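You operate a simulated robot arm through the tools that you are given. There is no shell and no other tool.

Carry out the task below with a simulated robot arm. There is one attempt and no reset: what you move stays moved.

## Task
Flush the hose: lock it in the drain port and pump rinse water till the flow glass runs clear.
Fine: pump off and blue valve shut at the end. Where these are worked on the way, their far stop is far enough and under half their travel is too little: blue valve.
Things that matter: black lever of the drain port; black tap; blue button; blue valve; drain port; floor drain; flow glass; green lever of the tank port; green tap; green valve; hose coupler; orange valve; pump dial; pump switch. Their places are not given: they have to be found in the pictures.

It is judged by the outcome, as a careful person would: the job done as asked, and still so three seconds after it is handed in. It fails if anything else is knocked over, pushed out of place, dropped, spilled or broken.

## Robot
A 7-joint arm with a fingered hand, fixed in place. Base frame: the origin is on the floor under the middle of its stand, x ahead of it, y to its left, z up. Readings come in cm, degrees, newtons and seconds.
It reaches about 116.4 cm from its shoulder. Its first joint turns from -166.0 to 166.0 degrees. Payload 4.7 kg.
Tool frame: the origin (TCP) lies between the finger pads and is the grasp point; the fingertips stand 3.6 cm ahead of it; z points along the fingers, y is the line along which they close. The gripper opens to 12 cm; its body begins 4.2 cm behind the TCP. The gripper is a hand of 5 fingers: y runs from the thumb to the fingers, the wrist lies at [-1.8, -12.2, -21] in the tool frame, and closing takes about 1.5 s.
Orientation is that of the tool frame in the base frame, as [roll, pitch, yaw] about the fixed x, y, z axes, in that order (R = Rz(yaw) Ry(pitch) Rx(roll)). With the fingers straight down and the wrist toward the robot, the tool's x, y and z point along [0, 1, 0], [1, 0, 0] and [0, 0, -1] of the base frame.

## Interface
- The arm moves only by the tool nudge_tool. Its argument "deltas" is one flat list of numbers, 6 for each row, row after row: the shift along the tool's x, y, z in units of 40 mm (1.0 is 40 mm), then the turn, a rotation vector about the tool's x, y, z in units of 5 degrees (1.0 is 5 degrees). In form: [x, y, z, ax, ay, az, x, y, z, ax, ay, az, ...]. A call has 1 to 20 rows; each row shifts and turns the commanded pose from where the row before left it, along the tool's axes as they then stand. "fingers" is the gripper command, from -1 (fully open) to 1 (shut), values between in proportion, set as the call begins (left out, the last holds). A call with a number of a shift or a turn outside -1 to 1 is refused whole. A row lasts 0.2 s, in which the tool goes at most 5 cm and 8.6 degrees; a call with a longer step from one row to the next is refused whole, and so is a gripper value outside its range. A pose out of reach is approached as far as the arm can. The call stops where the force on the tool passes 50 N (or 10 N more than at its start, if that is more) or the arm is blocked; 0.2 s more then pass. Each finger travels about 4.5 cm/s and halts on what it meets, pressing with about 21 N; the grip force reading is that of the motor and also rises with nothing between the fingers. The clock runs only during rows and for 0.2 s after the last one: add rows that do not move to give the fingers time. The reply holds the time, the measured pose of the TCP, the force on the tool along the base axes, the opening and the grip force, in the units named above and with some noise, with the torque about the TCP (base axes, N m) and any sound that the robot's microphone picked up.
- Cameras (640 x 400 px; columns grow to the right, rows downward): "scene" is fixed at [22.24, -65.95, 126.3]; the picture's right is [0.76, -0.64, 0.00], its down [-0.28, -0.34, -0.90] and it looks along [0.58, 0.69, -0.44] (base axes); focal length 240 px, centre (320, 200). "wrist" rides on the gripper at [7.3, -9.1, -14.3] in the tool frame; the picture's right is [-0.80, 0.28, -0.53], its down [-0.53, -0.73, 0.42] and it looks along [-0.27, 0.62, 0.74] (tool axes); focal length 234 px, centre (320, 200).
- get_image(camera): a new picture of that camera. No time passes.
- move_fingers(index, middle, ring, little, thumb_bend, thumb_turn): sets how far each is bent, from 0 (flat) to 1 (curled in); at 0.3 the hand is open as for a grip, at 0.7 the pads meet at the TCP. One left out holds its place. A second passes; each finger stops where it meets its share of the squeeze, and holds until it gets a number again. A gripper value or a shape takes the hand back. It gives what a move gives, with no picture; readings hold the bend of each and the force on index, middle, ring, little, thumb and palm. thumb_turn goes from beside the hand (0) to across from the fingers (1), as for a grip.
- set_grasp(shape): the hand has 5 fingers and takes this shape, open, in about a second: jaw (thumb against the fingers, like two jaws); tri (thumb and two fingers); tip (a fingertip pinch); poke (one finger out to press); point (the index stretched); flat (the hand flat); cup (the hand cupped); fist (a fist). The gripper value then closes the fingers along that shape, each until it touches; the sizes above hold for jaw. It gives what a move gives, with no picture.
- measure_at(camera, pixels): for up to 12 pixels [column, row] of the newest picture of that camera ("zoom" is the newest enlarged one), the place [x, y, z] in the base frame of the surface seen there, good to about 0.2 cm, but the place of the scene camera against the robot may be out by one fixed shift of up to 2.5 cm in any direction. No time passes.
- inspect(camera, box): a new picture of the part [left, top, right, bottom] of that camera's present view, enlarged. No time passes.
- finish_job(): hands the job in; it is judged then, once.

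Open the gripper and draw the arm clear of the work before you hand the job in, unless the task says otherwise.

The tools are called after "Emit:" by a JSON object that holds its "method" and its "body". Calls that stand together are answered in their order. nudge_tool: Moves the arm, as the interface text tells. Its arguments: {"type":"object","properties":{"deltas":{"type":"array","items":{"type":"number"}},"fingers":{"type":"number"}},"required":["deltas"]} The other tools are called the same way: set_grasp (shape) gives the hand a shape; move_fingers (index, middle, ring, little, thumb_bend, thumb_turn) moves the fingers one by one; get_image (camera) takes a picture; measure_at (camera, pixels) gives the place of the surface under pixels of a picture; inspect (camera, box) takes an enlarged picture of a part of a camera's view; finish_job () hands the job in.

At the start:

```text
clock: 0.0
eef_pos: [40.93, 37.82, 122.21]
ee_rot: [180.0, -0.1, 90.0]
wrist_force: [0.3, -0.3, -0.5]
wrist_torque: [-0.02, 0.0, 0.01]
grip_width: 11.94
gripper_force: 0.0
shape: jaw
bend: [0.3, 0.3, 0.3, 0.3, 0.3, 0.98]
finger forces: [0.0, 0.0, 0.0, 0.0, 0.0, 0.0]
```

scene: 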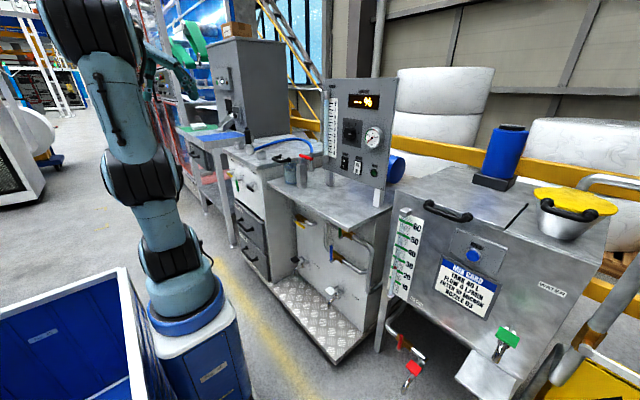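
wrist: 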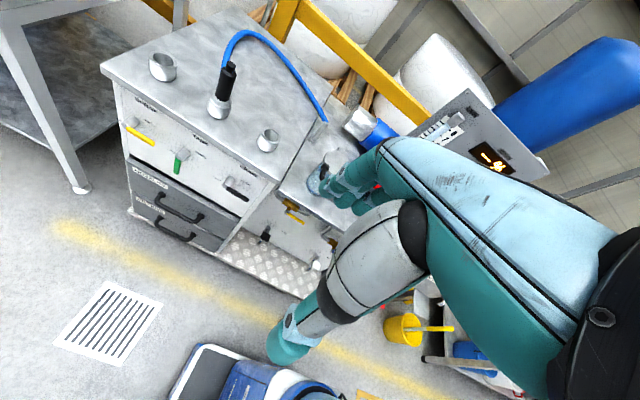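

The first pictures show the bench with a blue hose, a panel with a display and switch, and several valves. I will zoom in on the regions to identify the parts.

Emit:
{"method": "inspect", "body": {"camera": "scene", "box": [220, 60, 420, 185]}}

Emit:
{"method": "inspect", "body": {"camera": "scene", "box": [220, 160, 400, 360]}}

Emit:
{"method": "inspect", "body": {"camera": "scene", "box": [370, 160, 620, 400]}}

Emit:
{"method": "inspect", "body": {"camera": "wrist", "box": [90, 20, 340, 190]}}

Emit:
{"method": "inspect", "body": {"camera": "wrist", "box": [100, 90, 360, 280]}}

```text
3.20 times, centred on (320, 122) of scene
```

zoom: 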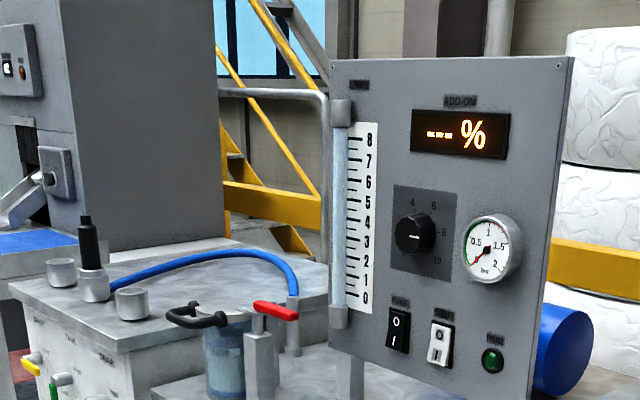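

```text
2.00 times, centred on (310, 260) of scene
```

zoom: 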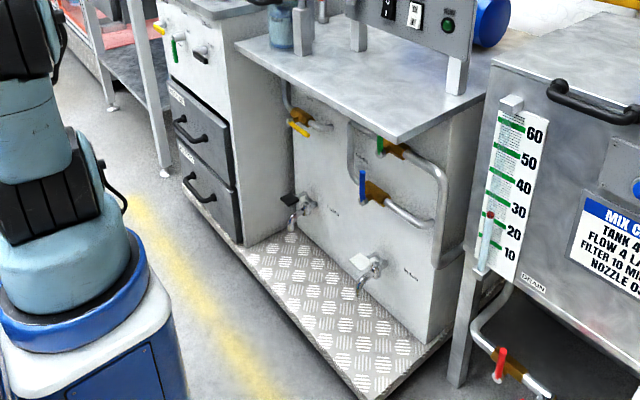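

```text
1.67 times, centred on (495, 280) of scene
```

zoom: 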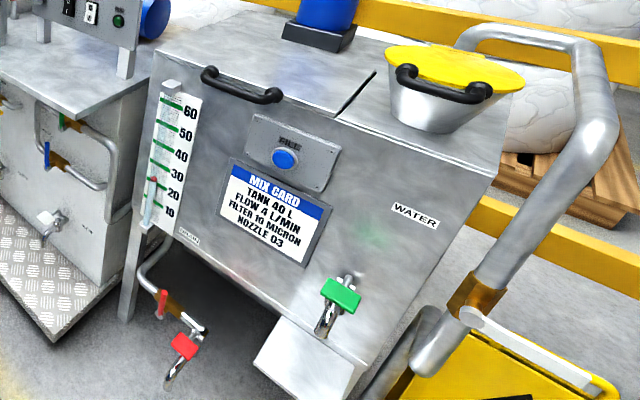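

```text
2.35 times, centred on (215, 105) of wrist
```

zoom: 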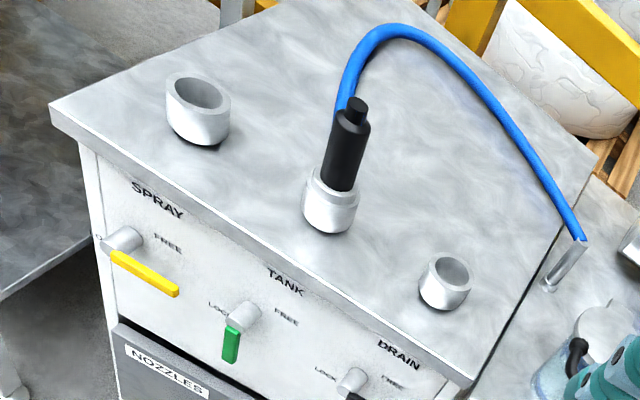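

```text
2.11 times, centred on (230, 185) of wrist
```

zoom: 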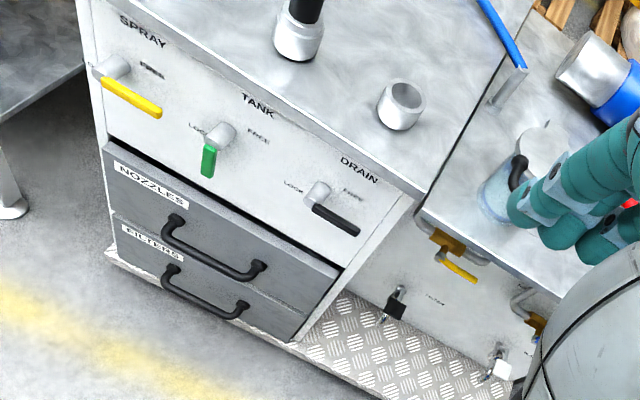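

The green (tank), black (drain) and yellow (spray) levers are visible, and the coupler stands in the tank port. I'll zoom further to read labels of valves, panel, and the tank.

Emit:
{"method": "inspect", "body": {"camera": "scene", "box": [285, 200, 385, 262]}}

Emit:
{"method": "inspect", "body": {"camera": "scene", "box": [280, 240, 380, 302]}}

Emit:
{"method": "inspect", "body": {"camera": "scene", "box": [325, 80, 405, 130]}}

Emit:
{"method": "inspect", "body": {"camera": "scene", "box": [320, 130, 400, 180]}}

Emit:
{"method": "inspect", "body": {"camera": "scene", "box": [225, 130, 335, 200]}}

Emit:
{"method": "inspect", "body": {"camera": "wrist", "box": [120, 100, 270, 200]}}

Emit:
{"method": "inspect", "body": {"camera": "wrist", "box": [230, 180, 350, 280]}}

```text
6.40 times, centred on (335, 231) of scene
```

zoom: 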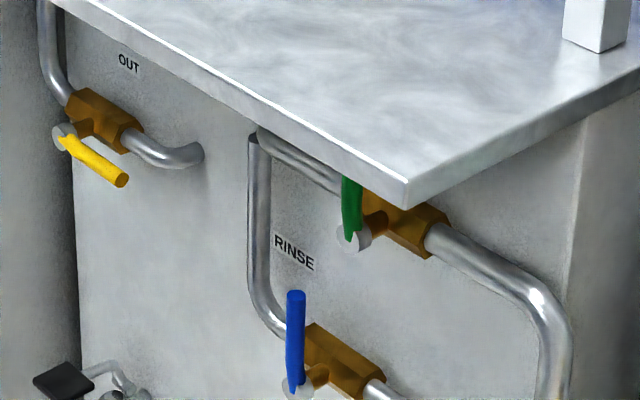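

```text
6.40 times, centred on (330, 271) of scene
```

zoom: 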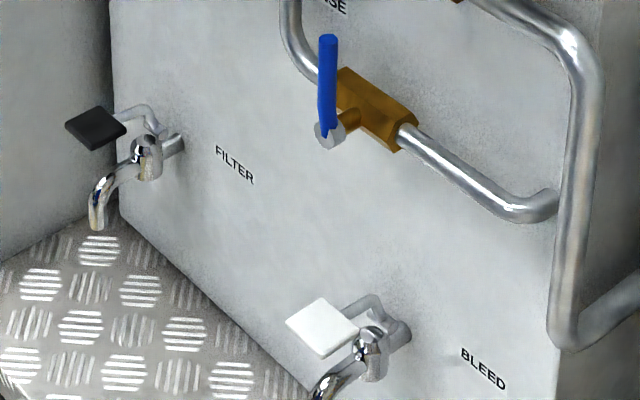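

```text
8.00 times, centred on (365, 105) of scene
```

zoom: 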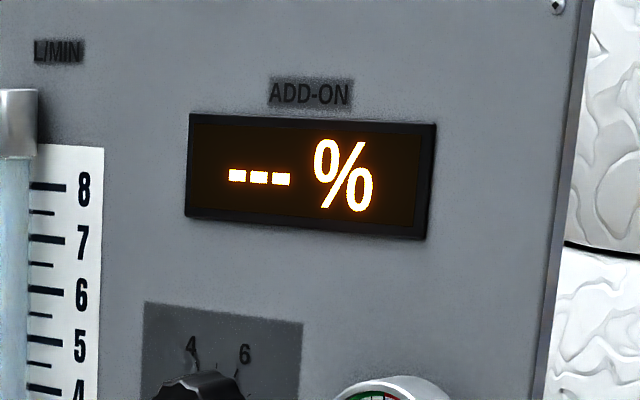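

```text
8.00 times, centred on (360, 155) of scene
```

zoom: 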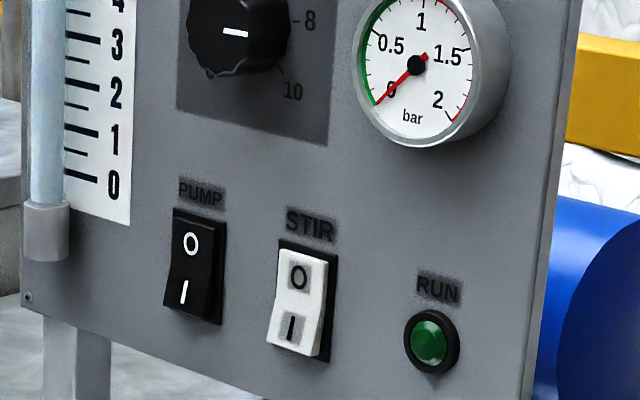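

```text
5.71 times, centred on (280, 165) of scene
```

zoom: 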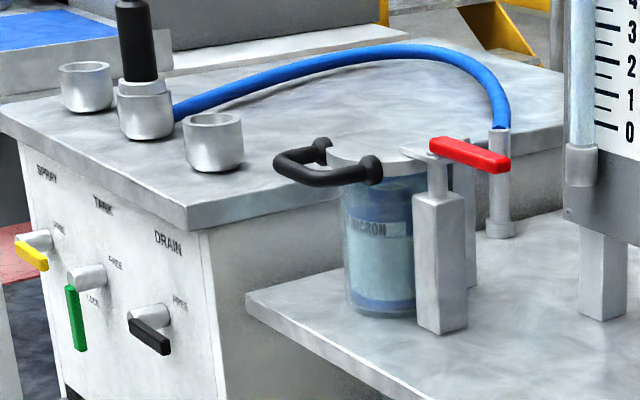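

```text
4.00 times, centred on (195, 150) of wrist
```

zoom: 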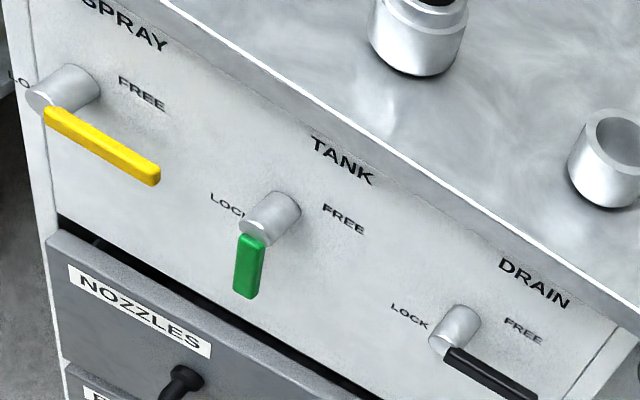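

```text
4.00 times, centred on (290, 230) of wrist
```

zoom: 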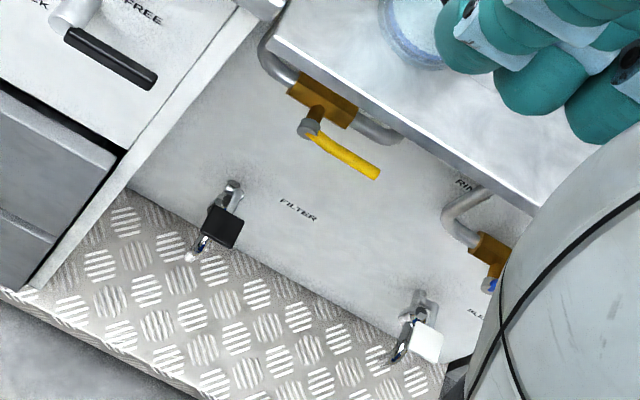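

I'll measure key points with the wrist camera (its pose is tied to the robot): levers, ports, coupler, valves, and drain grate. I also measure the same spots in the scene camera to get the fixed shift.

Emit:
{"method": "get_image", "body": {"camera": "wrist"}}

Emit:
{"method": "measure_at", "body": {"camera": "wrist", "pixels": [[163, 66], [219, 106], [227, 68], [268, 138], [183, 155], [180, 168], [240, 182], [252, 190], [180, 146], [204, 154], [221, 176], [250, 183]]}}

Emit:
{"method": "measure_at", "body": {"camera": "wrist", "pixels": [[102, 65], [282, 178], [330, 115], [113, 90], [110, 320], [323, 120], [291, 205], [300, 219], [297, 200], [265, 234], [319, 264], [128, 137]]}}

```text
taken
```

wrist: 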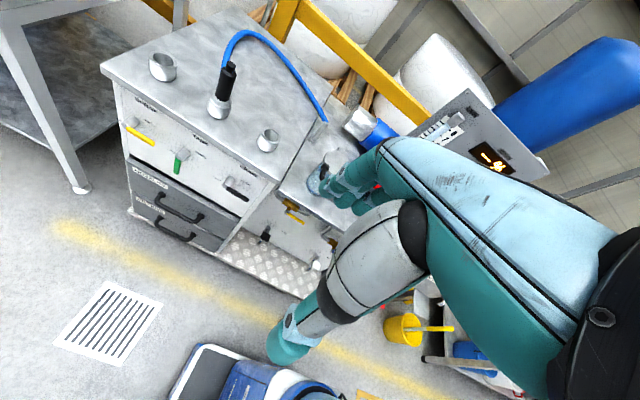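

```text
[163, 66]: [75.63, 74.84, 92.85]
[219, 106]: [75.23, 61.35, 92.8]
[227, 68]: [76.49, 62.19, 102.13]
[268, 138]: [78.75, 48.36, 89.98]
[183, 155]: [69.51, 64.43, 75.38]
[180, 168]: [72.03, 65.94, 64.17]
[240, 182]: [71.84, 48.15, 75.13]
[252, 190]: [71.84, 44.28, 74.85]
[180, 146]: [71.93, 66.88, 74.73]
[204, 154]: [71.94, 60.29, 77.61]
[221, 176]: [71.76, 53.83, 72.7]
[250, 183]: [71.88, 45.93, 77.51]
```

```text
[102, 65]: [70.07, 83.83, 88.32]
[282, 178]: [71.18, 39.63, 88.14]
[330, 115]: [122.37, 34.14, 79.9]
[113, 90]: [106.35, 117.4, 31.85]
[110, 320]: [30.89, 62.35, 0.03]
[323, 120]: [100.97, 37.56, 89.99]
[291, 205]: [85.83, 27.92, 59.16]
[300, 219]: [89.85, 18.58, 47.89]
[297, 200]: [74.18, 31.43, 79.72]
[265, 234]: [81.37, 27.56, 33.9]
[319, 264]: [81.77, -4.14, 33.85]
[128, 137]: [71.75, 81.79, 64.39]
```

Console front face sits near x=72, ports near x=77, top near z=88. Now I measure the panel and valve spots in the scene camera, plus the same landmarks for the camera shift.

Emit:
{"method": "get_image", "body": {"camera": "scene"}}

Emit:
{"method": "measure_at", "body": {"camera": "scene", "pixels": [[245, 147], [247, 134], [258, 152], [240, 157], [234, 186], [251, 188], [352, 133], [345, 163], [357, 166], [373, 139], [366, 100], [333, 130]]}}

Emit:
{"method": "measure_at", "body": {"camera": "scene", "pixels": [[331, 247], [331, 259], [333, 250], [340, 257], [340, 232], [341, 237], [302, 228], [296, 222], [300, 217], [292, 258], [332, 292], [320, 245]]}}

Emit:
{"method": "measure_at", "body": {"camera": "scene", "pixels": [[253, 165], [318, 200], [348, 226], [270, 205], [474, 254], [511, 335], [292, 165], [311, 155], [313, 182], [228, 159], [237, 152], [305, 155]]}}

```text
taken
```

scene: 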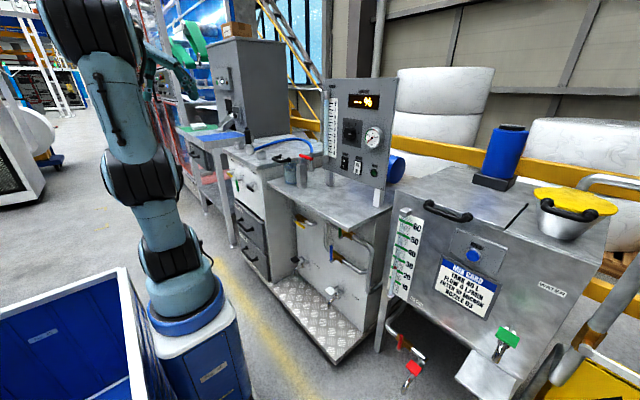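

```text
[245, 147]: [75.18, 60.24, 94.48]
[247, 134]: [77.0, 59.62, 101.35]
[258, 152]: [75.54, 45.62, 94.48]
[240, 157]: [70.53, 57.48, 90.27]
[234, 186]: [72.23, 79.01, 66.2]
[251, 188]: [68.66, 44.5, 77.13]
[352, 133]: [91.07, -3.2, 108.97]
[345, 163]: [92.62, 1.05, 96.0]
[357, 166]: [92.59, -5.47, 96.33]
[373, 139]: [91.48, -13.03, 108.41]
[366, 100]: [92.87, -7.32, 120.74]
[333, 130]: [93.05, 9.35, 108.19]
```

```text
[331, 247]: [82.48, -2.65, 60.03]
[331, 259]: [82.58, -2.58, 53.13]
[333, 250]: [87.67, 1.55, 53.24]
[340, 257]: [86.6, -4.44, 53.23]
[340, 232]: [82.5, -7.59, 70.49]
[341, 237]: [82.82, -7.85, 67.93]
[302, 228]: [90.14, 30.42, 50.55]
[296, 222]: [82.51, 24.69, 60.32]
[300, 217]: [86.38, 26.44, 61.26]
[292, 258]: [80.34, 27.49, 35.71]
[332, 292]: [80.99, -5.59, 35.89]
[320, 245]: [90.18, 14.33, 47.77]
```

```text
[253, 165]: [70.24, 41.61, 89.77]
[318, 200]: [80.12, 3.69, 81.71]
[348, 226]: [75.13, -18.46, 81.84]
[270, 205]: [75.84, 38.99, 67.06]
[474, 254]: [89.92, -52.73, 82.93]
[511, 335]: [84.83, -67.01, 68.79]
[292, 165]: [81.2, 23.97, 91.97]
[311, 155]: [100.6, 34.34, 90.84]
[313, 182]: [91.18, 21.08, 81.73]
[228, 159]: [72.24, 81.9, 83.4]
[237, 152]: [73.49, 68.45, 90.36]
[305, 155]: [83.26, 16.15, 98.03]
```

Scene readings give the blue valve near (82.5,-2.6,51-60), pump switch near (92.6,1,96) and dial near (91,-3,109). I'll tilt the hand forward 30° and shift left to get a better wrist view of console and panel.

Emit:
{"method": "nudge_tool", "body": {"deltas": [0.5, 0, 0, -1, 0, 0, 0.5, 0, 0, -1, 0, 0, 0.5, 0, 0, -1, 0, 0, 0.5, 0, 0, -1, 0, 0, 0.5, 0, 0, -1, 0, 0, 0.5, 0, 0, -1, 0, 0]}}

Emit:
{"method": "get_image", "body": {"camera": "wrist"}}

Emit:
{"method": "get_image", "body": {"camera": "scene"}}

```text
clock: 1.4
eef_pos: [40.82, 49.85, 122.46]
ee_rot: [150.0, 0.0, 90.1]
wrist_force: [-0.4, -0.6, 0.6]
wrist_torque: [-0.01, 0.03, 0.03]
grip_width: 12.0
gripper_force: 0.2
shape: jaw
bend: [0.3, 0.3, 0.3, 0.3, 0.3, 0.98]
finger forces: [0.0, 0.0, 0.0, 0.1, 0.0, 0.1]
```

```text
taken
```

wrist: 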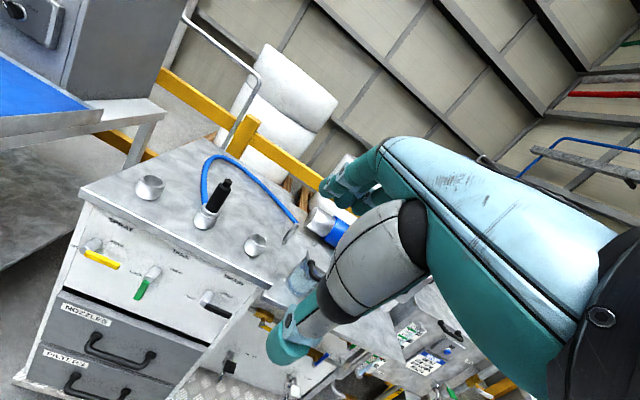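

```text
taken
```

scene: 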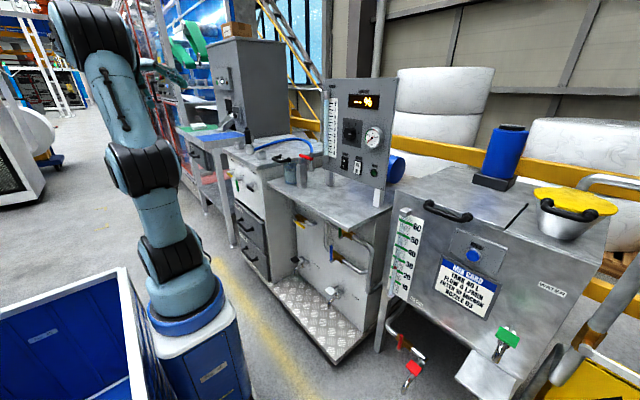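

The hand covers the right half, but the console front is clear. I zoom in on levers and coupler.

Emit:
{"method": "inspect", "body": {"camera": "wrist", "box": [70, 220, 250, 332]}}

Emit:
{"method": "measure_at", "body": {"camera": "zoom", "pixels": [[282, 180], [255, 250], [240, 290], [470, 275], [545, 315], [500, 290], [70, 95], [90, 85], [245, 170], [335, 205], [450, 262], [515, 300]]}}

Emit:
{"method": "inspect", "body": {"camera": "wrist", "box": [120, 140, 320, 265]}}

Emit:
{"method": "measure_at", "body": {"camera": "zoom", "pixels": [[95, 130], [330, 138], [300, 200], [272, 240], [272, 265], [432, 320], [440, 350], [80, 165], [270, 170], [335, 185], [300, 160], [260, 220]]}}

```text
3.56 times, centred on (160, 276) of wrist
```

zoom: 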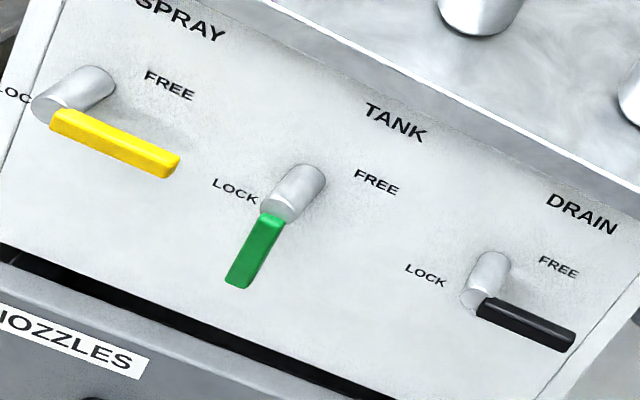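

```text
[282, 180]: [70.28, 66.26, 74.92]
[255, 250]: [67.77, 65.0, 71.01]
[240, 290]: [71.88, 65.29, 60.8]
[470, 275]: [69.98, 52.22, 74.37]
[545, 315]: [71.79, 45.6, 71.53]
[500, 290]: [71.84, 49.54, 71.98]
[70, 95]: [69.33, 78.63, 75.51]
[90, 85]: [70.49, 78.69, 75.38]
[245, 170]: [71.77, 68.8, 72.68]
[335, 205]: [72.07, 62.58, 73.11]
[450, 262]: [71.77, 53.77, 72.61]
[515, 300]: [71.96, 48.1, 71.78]
```

```text
3.20 times, centred on (220, 202) of wrist
```

zoom: 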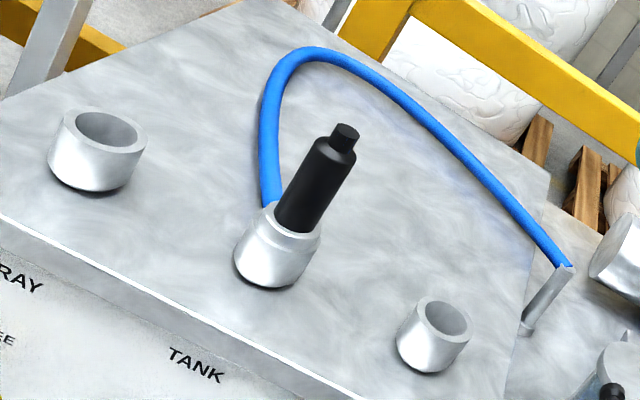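

```text
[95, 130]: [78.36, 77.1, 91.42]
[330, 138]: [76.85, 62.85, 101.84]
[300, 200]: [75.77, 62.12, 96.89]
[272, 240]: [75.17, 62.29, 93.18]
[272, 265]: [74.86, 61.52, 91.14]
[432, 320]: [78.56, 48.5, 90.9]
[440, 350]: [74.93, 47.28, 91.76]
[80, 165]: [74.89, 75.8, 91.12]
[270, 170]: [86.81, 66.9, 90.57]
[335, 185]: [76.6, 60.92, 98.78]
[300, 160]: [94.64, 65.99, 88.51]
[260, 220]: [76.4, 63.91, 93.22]
```

Labels read LOCK at lower left and FREE at right; the tank lever hangs down (locked) while spray and drain point right (free). I'll set the poke shape and measure where the fingertip sits.

Emit:
{"method": "set_grasp", "body": {"shape": "poke"}}

Emit:
{"method": "get_image", "body": {"camera": "wrist"}}

Emit:
{"method": "inspect", "body": {"camera": "wrist", "box": [250, 120, 490, 370]}}

Emit:
{"method": "inspect", "body": {"camera": "scene", "box": [40, 0, 240, 125]}}

```text
clock: 2.3
eef_pos: [40.83, 49.74, 122.31]
ee_rot: [150.0, 0.0, 90.0]
wrist_force: [-0.1, 0.0, -0.3]
wrist_torque: [-0.04, 0.01, 0.01]
grip_width: 0.01
gripper_force: 0.1
shape: poke
bend: [0.7, 0.7, 0.99, 0.99, 1.0, 1.0]
finger forces: [0.0, 0.0, 0.0, 0.1, 0.0, 0.1]
```

```text
taken
```

wrist: 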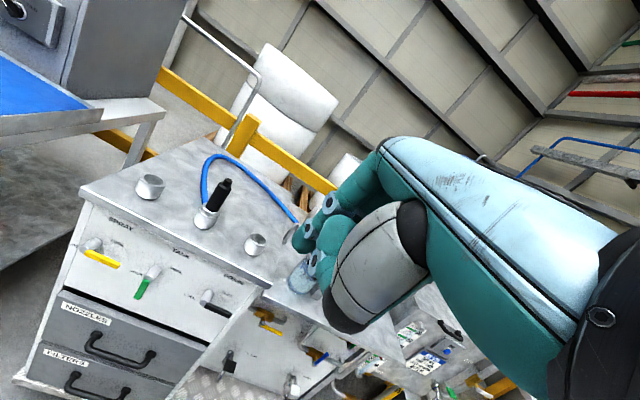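

```text
1.60 times, centred on (370, 245) of wrist
```

zoom: 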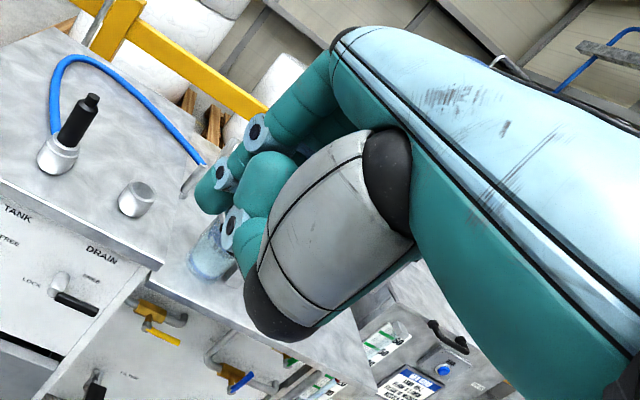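

```text
3.20 times, centred on (140, 62) of scene
```

zoom: 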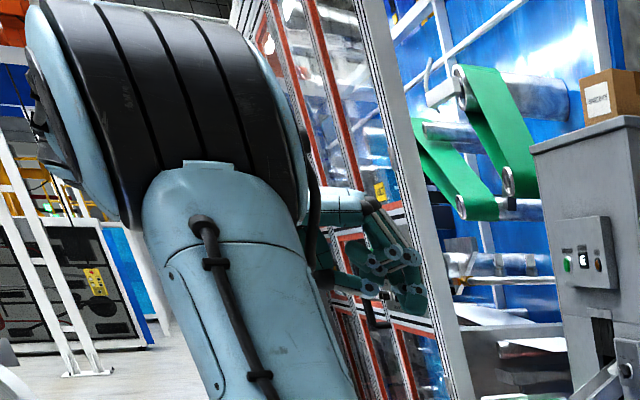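

Poke leaves index and middle bent at 0.7 so tips sit near the TCP line. I'll try "point" for comparison.

Emit:
{"method": "set_grasp", "body": {"shape": "point"}}

Emit:
{"method": "inspect", "body": {"camera": "wrist", "box": [250, 120, 490, 370]}}

Emit:
{"method": "inspect", "body": {"camera": "scene", "box": [120, 30, 220, 110]}}

```text
clock: 3.2
eef_pos: [40.96, 49.83, 122.27]
ee_rot: [150.0, 0.0, 90.1]
wrist_force: [-0.7, 0.6, -0.2]
wrist_torque: [0.01, 0.02, -0.03]
grip_width: 0.0
gripper_force: 0.1
shape: point
bend: [0.19, 1.0, 1.0, 1.0, 0.98, 0.88]
finger forces: [0.0, 0.1, 0.1, 0.1, 0.0, 0.0]
```

```text
1.60 times, centred on (370, 245) of wrist
```

zoom: 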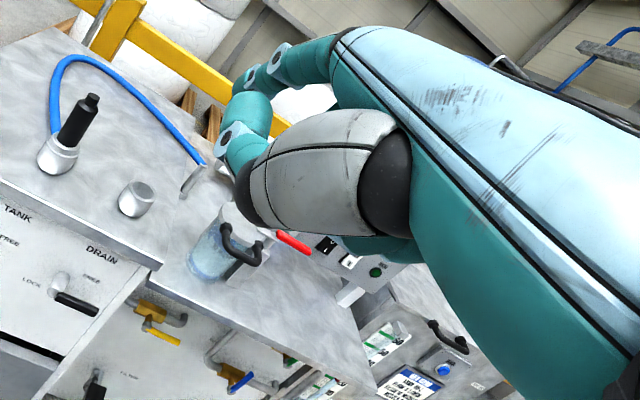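

```text
5.00 times, centred on (170, 70) of scene
```

zoom: 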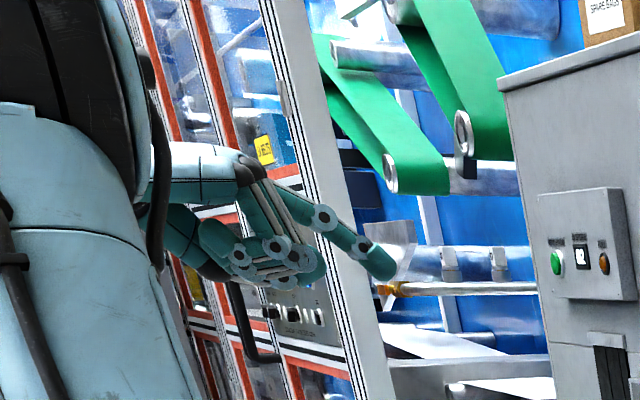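

In the scene zoom, the index fingertip shows at about (380,262) in the enlarged view. I'll measure the finger in both views.

Emit:
{"method": "measure_at", "body": {"camera": "zoom", "pixels": [[383, 262], [362, 245], [323, 217], [275, 245], [295, 258], [240, 255]]}}

Emit:
{"method": "inspect", "body": {"camera": "wrist", "box": [300, 120, 420, 220]}}

Emit:
{"method": "measure_at", "body": {"camera": "zoom", "pixels": [[215, 145], [265, 110], [300, 90], [205, 170], [160, 150], [180, 250]]}}

```text
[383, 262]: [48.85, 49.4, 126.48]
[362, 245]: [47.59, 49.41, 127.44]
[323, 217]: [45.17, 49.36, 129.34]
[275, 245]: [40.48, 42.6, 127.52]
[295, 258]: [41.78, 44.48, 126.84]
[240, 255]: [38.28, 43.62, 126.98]
```

```text
4.00 times, centred on (360, 170) of wrist
```

zoom: 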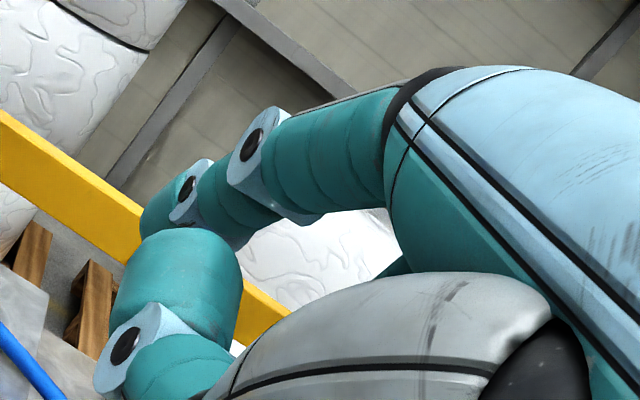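

```text
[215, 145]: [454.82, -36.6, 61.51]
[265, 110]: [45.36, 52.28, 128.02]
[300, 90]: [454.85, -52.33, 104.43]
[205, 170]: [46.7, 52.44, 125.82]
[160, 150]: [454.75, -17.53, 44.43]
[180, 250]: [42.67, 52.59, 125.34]
```

Index finger lies on the +x side of the tool, pointing about 30° off tool z. I'll pitch another 30° (so the finger points straight ahead) while shifting left in front of the tank lever.

Emit:
{"method": "nudge_tool", "body": {"deltas": [0.78, 0, 0, -1, 0, 0, 0.78, 0, 0, -1, 0, 0, 0.78, 0, 0, -1, 0, 0, 0.78, 0, 0, -1, 0, 0, 0.78, 0, 0, -1, 0, 0, 0.78, 0, 0, -1, 0, 0]}}

Emit:
{"method": "move_fingers", "body": {"index": 0}}

Emit:
{"method": "get_image", "body": {"camera": "wrist"}}

Emit:
{"method": "get_image", "body": {"camera": "scene"}}

```text
clock: 4.6
eef_pos: [40.94, 68.65, 122.37]
ee_rot: [119.9, 0.0, 90.0]
wrist_force: [0.5, -0.2, 0.9]
wrist_torque: [-0.01, 0.1, 0.02]
grip_width: 0.01
gripper_force: 0.1
shape: point
bend: [0.19, 1.0, 1.0, 1.0, 0.98, 0.88]
finger forces: [0.0, 0.0, 0.0, 0.1, 0.0, 0.0]
```

```text
clock: 5.6
eef_pos: [40.89, 68.66, 122.36]
ee_rot: [120.0, 0.0, 90.1]
wrist_force: [0.3, 0.2, -0.4]
wrist_torque: [-0.01, -0.01, -0.02]
grip_width: 6.35
gripper_force: 0.1
shape: fingers
bend: [0.0, 1.0, 1.0, 1.0, 0.98, 0.88]
finger forces: [0.0, 0.1, 0.1, 0.0, 0.1, 0.0]
```

```text
taken
```

wrist: 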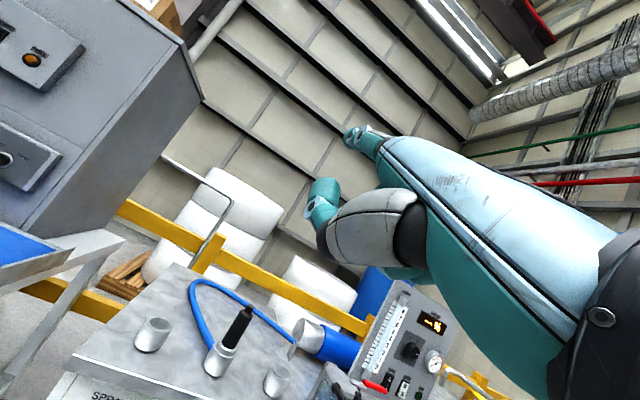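

```text
taken
```

scene: 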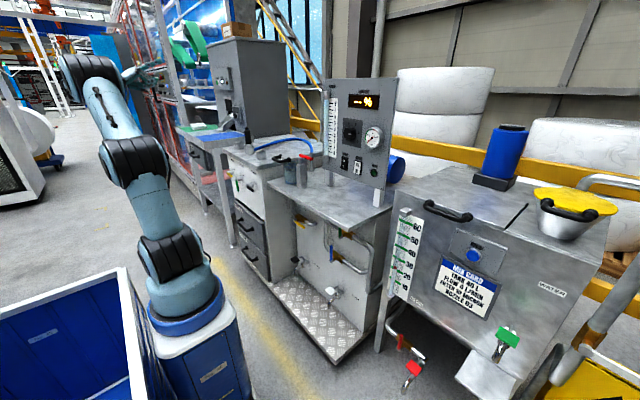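

The panel is visible now near (400,340) in the wrist view. I'll inspect it and measure the index tip from the scene view near (165,85).

Emit:
{"method": "inspect", "body": {"camera": "wrist", "box": [320, 270, 480, 400]}}

Emit:
{"method": "measure_at", "body": {"camera": "wrist", "pixels": [[411, 350], [402, 388], [418, 396], [432, 360], [153, 333], [236, 330], [219, 358], [277, 372], [390, 340], [320, 187], [360, 134], [230, 345]]}}

Emit:
{"method": "inspect", "body": {"camera": "scene", "box": [100, 40, 200, 120]}}

```text
3.08 times, centred on (400, 335) of wrist
```

zoom: 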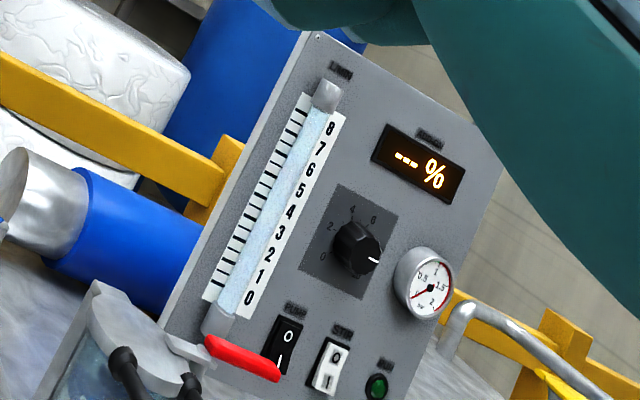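

```text
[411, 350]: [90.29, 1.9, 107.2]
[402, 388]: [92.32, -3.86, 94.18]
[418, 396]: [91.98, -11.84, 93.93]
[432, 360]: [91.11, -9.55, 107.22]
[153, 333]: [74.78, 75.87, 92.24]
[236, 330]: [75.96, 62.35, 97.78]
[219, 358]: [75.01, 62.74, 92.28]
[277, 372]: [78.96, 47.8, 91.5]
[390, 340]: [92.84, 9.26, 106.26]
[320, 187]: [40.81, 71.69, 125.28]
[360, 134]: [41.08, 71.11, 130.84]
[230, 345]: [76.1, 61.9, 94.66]
```

```text
5.00 times, centred on (150, 80) of scene
```

zoom: 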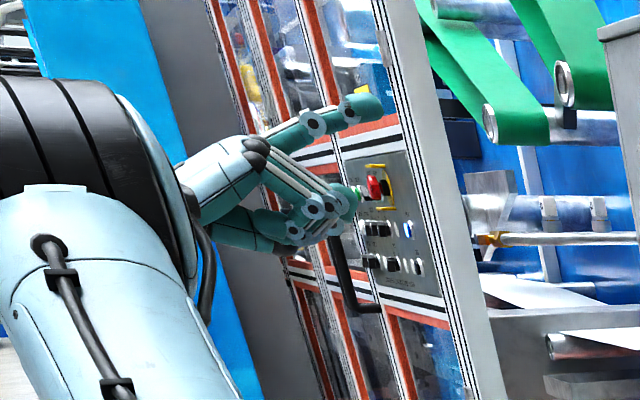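

The dial mark appears to point toward about 8, pump rocker off. I'll measure the index tip in this scene zoom at (378,105) and its knuckles.

Emit:
{"method": "measure_at", "body": {"camera": "zoom", "pixels": [[380, 104], [370, 98], [360, 110], [347, 112], [313, 124], [350, 200], [300, 235], [330, 205], [258, 150]]}}

Emit:
{"method": "inspect", "body": {"camera": "wrist", "box": [300, 110, 400, 190]}}

Emit:
{"method": "measure_at", "body": {"camera": "zoom", "pixels": [[310, 140], [320, 100], [345, 110], [395, 140], [300, 100], [380, 170]]}}

```text
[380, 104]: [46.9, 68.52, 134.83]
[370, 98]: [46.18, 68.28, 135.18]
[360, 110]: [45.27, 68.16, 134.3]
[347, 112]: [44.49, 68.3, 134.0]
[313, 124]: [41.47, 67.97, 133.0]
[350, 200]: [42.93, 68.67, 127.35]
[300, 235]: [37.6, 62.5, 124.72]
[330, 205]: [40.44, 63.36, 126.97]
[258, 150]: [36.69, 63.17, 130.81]
```

```text
5.00 times, centred on (350, 150) of wrist
```

zoom: 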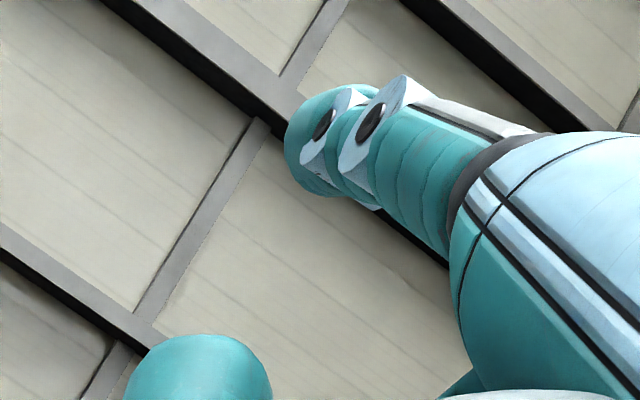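

```text
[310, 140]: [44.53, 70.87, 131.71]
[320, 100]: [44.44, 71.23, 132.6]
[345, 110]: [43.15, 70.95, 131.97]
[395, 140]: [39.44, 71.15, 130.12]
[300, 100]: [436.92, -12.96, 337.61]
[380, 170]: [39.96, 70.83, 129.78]
```

Index tip sits at about tool (1.6, 12.1, 0.2). I'll rotate back 15° so the finger is level and descend diagonally toward a standoff in front of the tank lever, half the way first.

Emit:
{"method": "nudge_tool", "body": {"deltas": [0, 0, 0, 1, 0, 0, 0, 0, 0, 1, 0, 0, 0, 0, 0, 1, 0, 0, 0, -0.496, 0.836, 0, 0, 0, 0, -0.496, 0.836, 0, 0, 0, 0, -0.496, 0.836, 0, 0, 0, 0, -0.496, 0.836, 0, 0, 0, 0, -0.496, 0.836, 0, 0, 0, 0, -0.496, 0.836, 0, 0, 0, 0, -0.496, 0.836, 0, 0, 0, 0, -0.496, 0.836, 0, 0, 0, 0, -0.496, 0.836, 0, 0, 0, 0, -0.496, 0.836, 0, 0, 0, 0, -0.496, 0.836, 0, 0, 0]}}

Emit:
{"method": "get_image", "body": {"camera": "wrist"}}

Emit:
{"method": "get_image", "body": {"camera": "scene"}}

```text
clock: 8.6
eef_pos: [51.57, 68.49, 81.16]
ee_rot: [135.0, -0.1, 90.0]
wrist_force: [-0.1, 0.2, 1.3]
wrist_torque: [0.01, 0.07, -0.01]
grip_width: 6.34
gripper_force: 0.0
shape: fingers
bend: [0.0, 1.0, 1.0, 1.0, 0.98, 0.88]
finger forces: [0.1, 0.0, 0.1, 0.0, 0.1, 0.0]
```

```text
taken
```

wrist: 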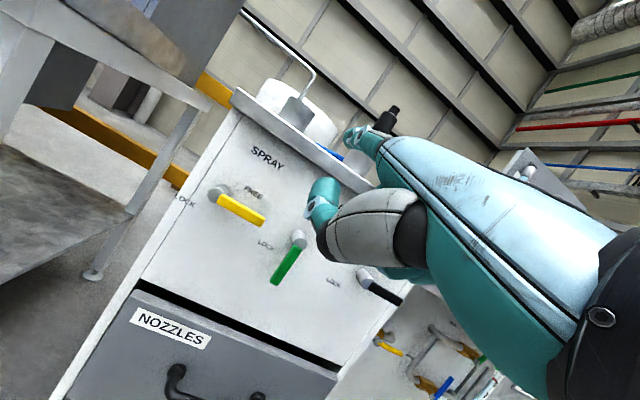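

```text
taken
```

scene: 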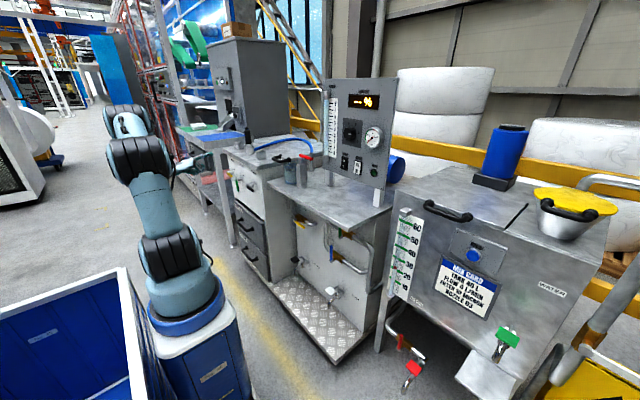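

Now the levers are close: yellow at (240,210), green at (285,265), black at (380,288). I'll measure them precisely in a zoom.

Emit:
{"method": "inspect", "body": {"camera": "wrist", "box": [190, 160, 430, 310]}}

Emit:
{"method": "measure_at", "body": {"camera": "wrist", "pixels": [[299, 235], [301, 240], [290, 258], [285, 266], [275, 282], [291, 262], [216, 193], [228, 200], [262, 218], [362, 275], [371, 285], [402, 300]]}}

```text
2.67 times, centred on (310, 235) of wrist
```

zoom: 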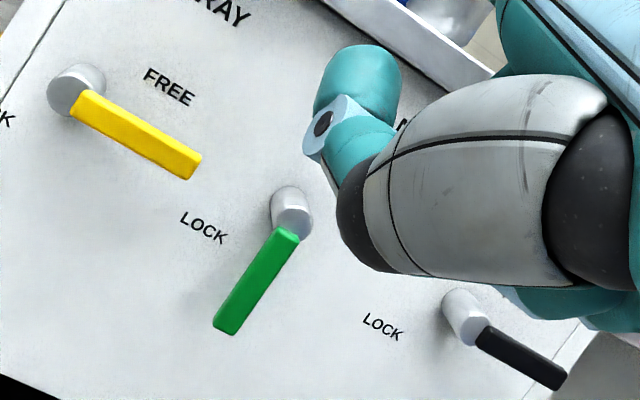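

```text
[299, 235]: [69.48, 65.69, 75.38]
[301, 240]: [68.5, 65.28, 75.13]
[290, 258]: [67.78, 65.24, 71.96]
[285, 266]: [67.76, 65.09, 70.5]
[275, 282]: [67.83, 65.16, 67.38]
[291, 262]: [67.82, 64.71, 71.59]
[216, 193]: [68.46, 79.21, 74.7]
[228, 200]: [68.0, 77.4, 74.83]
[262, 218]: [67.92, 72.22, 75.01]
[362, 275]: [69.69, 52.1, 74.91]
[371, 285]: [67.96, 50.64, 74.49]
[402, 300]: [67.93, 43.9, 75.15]
```

Levers pivot at z≈75, y≈79/65/51, each about 8 cm long with front face x≈67.8. I'll check the index tip position now in the wrist and scene views.

Emit:
{"method": "inspect", "body": {"camera": "wrist", "box": [320, 90, 420, 170]}}

Emit:
{"method": "measure_at", "body": {"camera": "wrist", "pixels": [[347, 135], [351, 140], [356, 132], [365, 135], [360, 148], [325, 190]]}}

Emit:
{"method": "inspect", "body": {"camera": "scene", "box": [150, 130, 250, 210]}}

```text
5.00 times, centred on (370, 130) of wrist
```

zoom: 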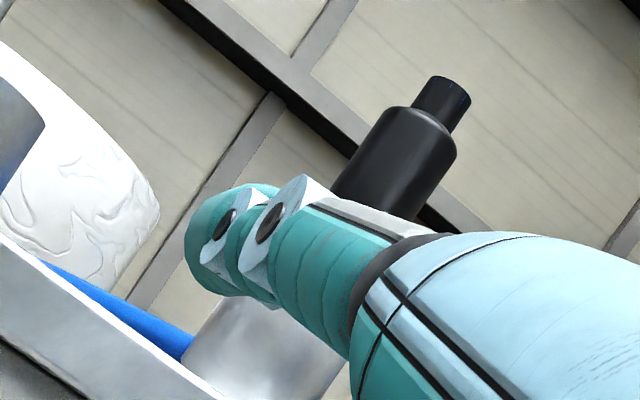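

```text
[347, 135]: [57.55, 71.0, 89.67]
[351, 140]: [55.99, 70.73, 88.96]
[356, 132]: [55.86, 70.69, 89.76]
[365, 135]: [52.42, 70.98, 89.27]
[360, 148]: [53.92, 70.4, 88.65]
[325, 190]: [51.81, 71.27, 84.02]
```

```text
5.00 times, centred on (200, 170) of scene
```

zoom: 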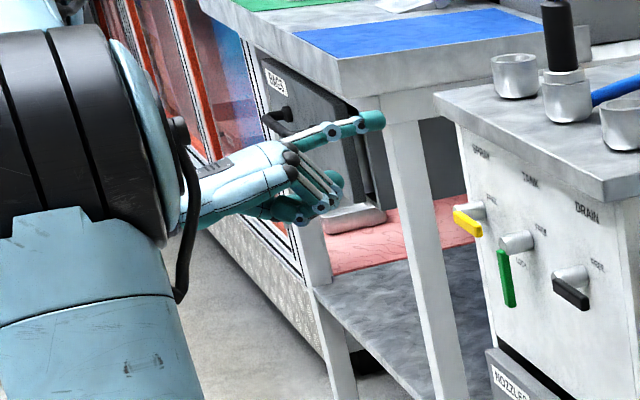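

The finger now points level toward the console. Measure its tip in this scene zoom around (380,119), and the levers for calibration.

Emit:
{"method": "measure_at", "body": {"camera": "zoom", "pixels": [[382, 119], [378, 122], [368, 120], [332, 131], [505, 280], [463, 222], [570, 288], [584, 300], [560, 30], [570, 100], [640, 140], [320, 190]]}}

```text
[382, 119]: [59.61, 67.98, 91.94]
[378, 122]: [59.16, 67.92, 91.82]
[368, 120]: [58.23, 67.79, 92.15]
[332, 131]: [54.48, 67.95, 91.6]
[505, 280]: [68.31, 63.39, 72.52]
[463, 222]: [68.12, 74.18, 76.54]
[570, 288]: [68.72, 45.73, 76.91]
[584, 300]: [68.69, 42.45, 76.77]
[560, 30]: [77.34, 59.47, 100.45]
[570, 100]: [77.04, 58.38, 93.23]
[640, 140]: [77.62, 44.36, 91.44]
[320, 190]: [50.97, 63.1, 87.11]
```

Calibration: scene readings are about (+0.7,-1.2,+1.8) off. Tip offset is about (7.7,1.6,8.8) from the TCP; I'll go to a standoff with the finger left of and below the tank lever pivot.

Emit:
{"method": "nudge_tool", "body": {"deltas": [-0.075, -0.465, 0.742, 0, 0, 0, -0.075, -0.465, 0.742, 0, 0, 0, -0.075, -0.465, 0.742, 0, 0, 0, -0.075, -0.465, 0.742, 0, 0, 0, -0.075, -0.465, 0.742, 0, 0, 0, -0.075, -0.465, 0.742, 0, 0, 0]}}

Emit:
{"method": "get_image", "body": {"camera": "wrist"}}

Emit:
{"method": "inspect", "body": {"camera": "scene", "box": [170, 140, 290, 236]}}

```text
clock: 10.0
eef_pos: [56.28, 66.81, 60.36]
ee_rot: [135.0, 0.0, 89.9]
wrist_force: [-0.1, 1.0, 0.3]
wrist_torque: [0.0, 0.03, 0.01]
grip_width: 6.31
gripper_force: 0.1
shape: fingers
bend: [0.0, 1.0, 1.0, 1.0, 0.98, 0.88]
finger forces: [0.1, 0.1, 0.0, 0.0, 0.0, 0.0]
```

```text
taken
```

wrist: 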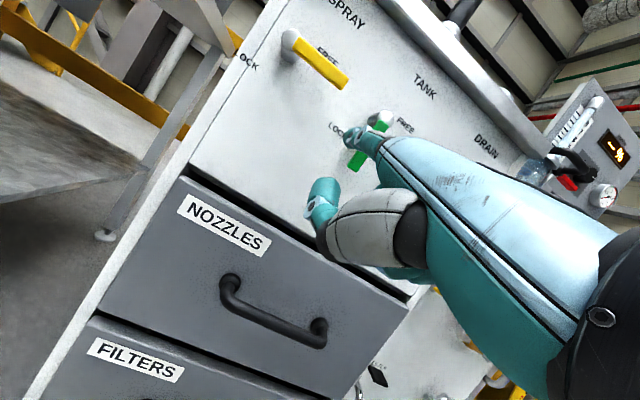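

```text
4.17 times, centred on (230, 188) of scene
```

zoom: 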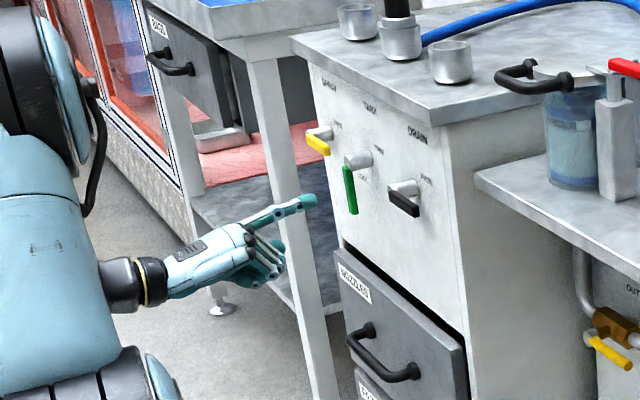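

The finger tip is at about (313,201) in the zoom, left of the green lever. I'll measure the tip, and the drawer handle and lever in the wrist view.

Emit:
{"method": "measure_at", "body": {"camera": "zoom", "pixels": [[314, 201], [308, 203], [300, 204], [352, 185], [350, 205], [275, 265]]}}

Emit:
{"method": "measure_at", "body": {"camera": "wrist", "pixels": [[349, 134], [352, 140], [358, 158], [377, 124], [364, 152], [270, 320], [232, 285], [325, 190], [388, 115]]}}

```text
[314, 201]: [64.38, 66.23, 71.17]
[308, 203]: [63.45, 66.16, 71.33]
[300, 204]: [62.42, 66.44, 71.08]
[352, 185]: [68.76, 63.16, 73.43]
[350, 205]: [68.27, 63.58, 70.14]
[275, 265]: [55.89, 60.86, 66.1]
```

```text
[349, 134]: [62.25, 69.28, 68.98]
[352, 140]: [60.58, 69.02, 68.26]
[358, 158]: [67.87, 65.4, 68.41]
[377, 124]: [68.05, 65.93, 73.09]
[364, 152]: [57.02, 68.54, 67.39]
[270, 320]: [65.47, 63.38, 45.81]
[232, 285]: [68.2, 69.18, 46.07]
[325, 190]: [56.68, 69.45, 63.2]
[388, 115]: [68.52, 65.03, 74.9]
```

Tip is about (63.8, 68.3, 69.3), lever at y≈65.2. I'll advance 6.3 cm so the finger stands beside the lever.

Emit:
{"method": "nudge_tool", "body": {"deltas": [0, 0.278, 0.278, 0, 0, 0, 0, 0.278, 0.278, 0, 0, 0, 0, 0.278, 0.278, 0, 0, 0, 0, 0.278, 0.278, 0, 0, 0]}}

Emit:
{"method": "get_image", "body": {"camera": "wrist"}}

Emit:
{"method": "inspect", "body": {"camera": "scene", "box": [190, 150, 270, 214]}}

```text
clock: 11.0
eef_pos: [62.48, 66.98, 60.53]
ee_rot: [135.0, 0.0, 90.0]
wrist_force: [0.1, 0.4, 0.0]
wrist_torque: [-0.03, 0.03, 0.02]
grip_width: 6.33
gripper_force: 0.0
shape: fingers
bend: [0.0, 1.0, 1.0, 1.0, 0.98, 0.88]
finger forces: [0.0, 0.0, 0.0, 0.0, 0.0, 0.0]
```

```text
taken
```

wrist: 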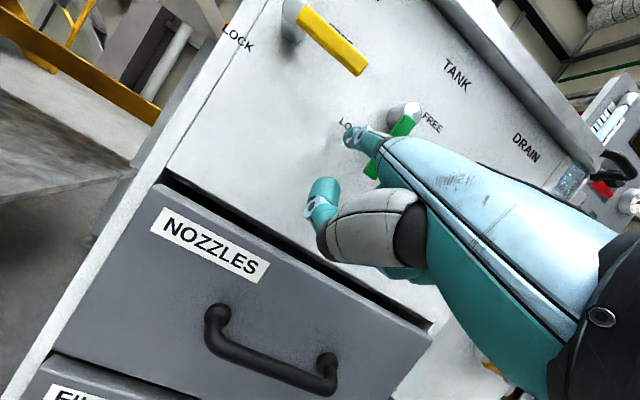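

```text
6.25 times, centred on (230, 182) of scene
```

zoom: 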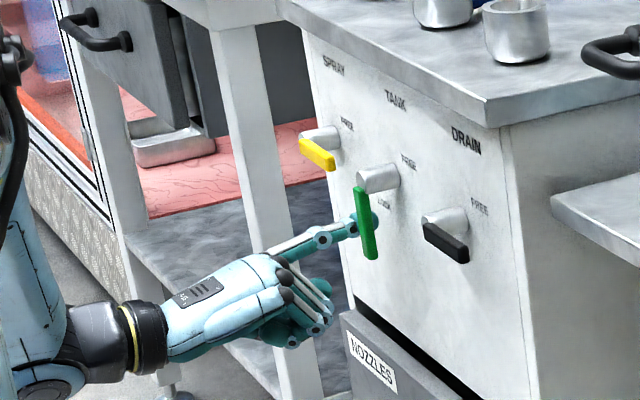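

The finger is on the far (left) side of the green lever, as wanted. Now I push it along the arc from down to right (toward FREE).

Emit:
{"method": "nudge_tool", "body": {"deltas": [-0.2062, 0, 0, 0, 0, 0, -0.2062, 0, 0, 0, 0, 0, -0.19, -0.02, 0.02, 0, 0, 0, -0.19, -0.02, 0.02, 0, 0, 0, -0.1925, 0.015, -0.015, 0, 0, 0, -0.1925, 0.015, -0.015, 0, 0, 0, -0.18, 0.05, -0.05, 0, 0, 0, -0.18, 0.05, -0.05, 0, 0, 0, -0.156, 0.0815, -0.0815, 0, 0, 0, -0.156, 0.0815, -0.0815, 0, 0, 0]}}

Emit:
{"method": "inspect", "body": {"camera": "scene", "box": [190, 150, 270, 214]}}

Emit:
{"method": "get_image", "body": {"camera": "wrist"}}

```text
clock: 13.2
eef_pos: [62.44, 59.35, 61.87]
ee_rot: [134.9, 0.0, 90.0]
wrist_force: [0.2, 1.4, -1.7]
wrist_torque: [-0.1, 0.05, 0.04]
grip_width: 6.25
gripper_force: 1.0
shape: fingers
bend: [0.0, 1.0, 1.0, 1.0, 0.98, 0.88]
finger forces: [1.2, 0.0, 0.0, 0.0, 0.0, 0.1]
```

```text
6.25 times, centred on (230, 182) of scene
```

zoom: 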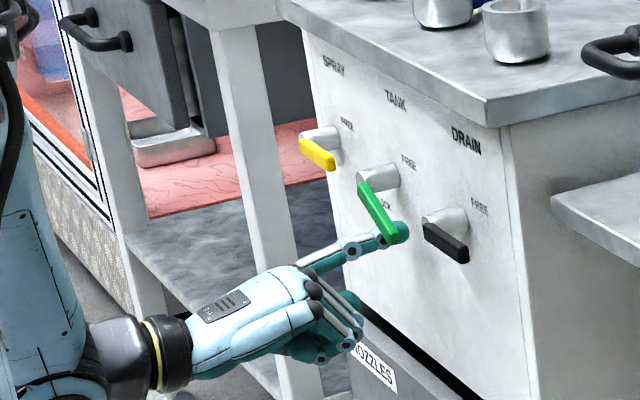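

```text
taken
```

wrist: 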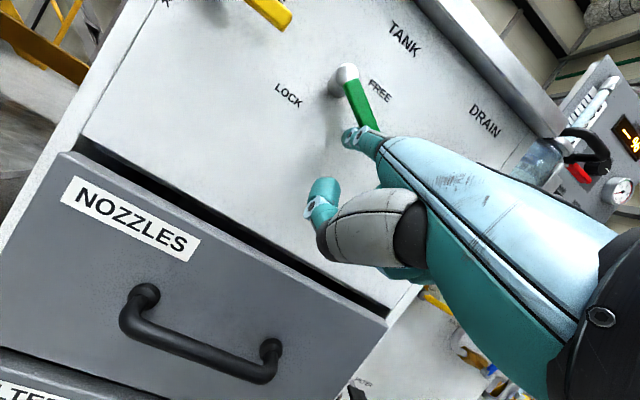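

The lever follows, now about 60° turned. Continue the arc to the horizontal stop.

Emit:
{"method": "nudge_tool", "body": {"deltas": [-0.121, 0.107, -0.107, 0, 0, 0, -0.121, 0.107, -0.107, 0, 0, 0, -0.078, 0.1255, -0.1255, 0, 0, 0, -0.078, 0.1255, -0.1255, 0, 0, 0, -0.03, 0.088, -0.088, 0, 0, 0]}}

Emit:
{"method": "inspect", "body": {"camera": "scene", "box": [190, 150, 270, 214]}}

Emit:
{"method": "get_image", "body": {"camera": "wrist"}}

```text
clock: 14.4
eef_pos: [62.37, 57.58, 64.94]
ee_rot: [135.1, 0.1, 90.0]
wrist_force: [-3.1, 1.3, -10.3]
wrist_torque: [-0.33, 0.32, 0.16]
grip_width: 5.74
gripper_force: 5.2
shape: fingers
bend: [0.03, 1.0, 1.0, 1.0, 0.98, 0.88]
finger forces: [9.9, 0.0, 0.0, 0.0, 0.1, 0.0]
```

```text
6.25 times, centred on (230, 182) of scene
```

zoom: 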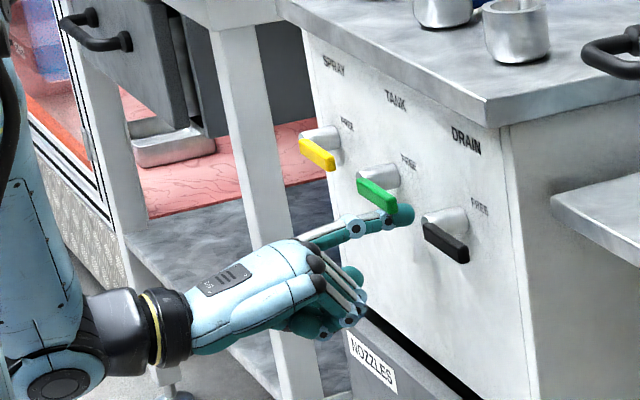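

```text
taken
```

wrist: 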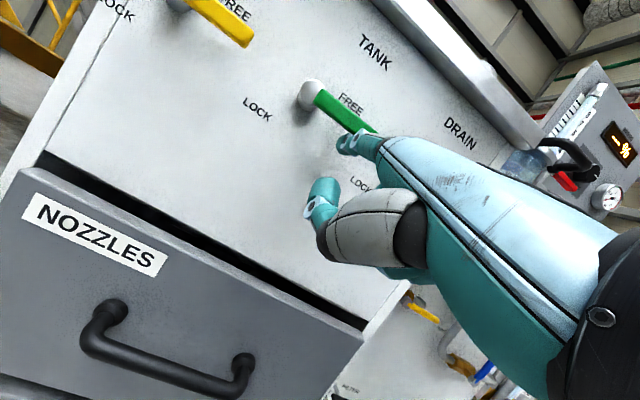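

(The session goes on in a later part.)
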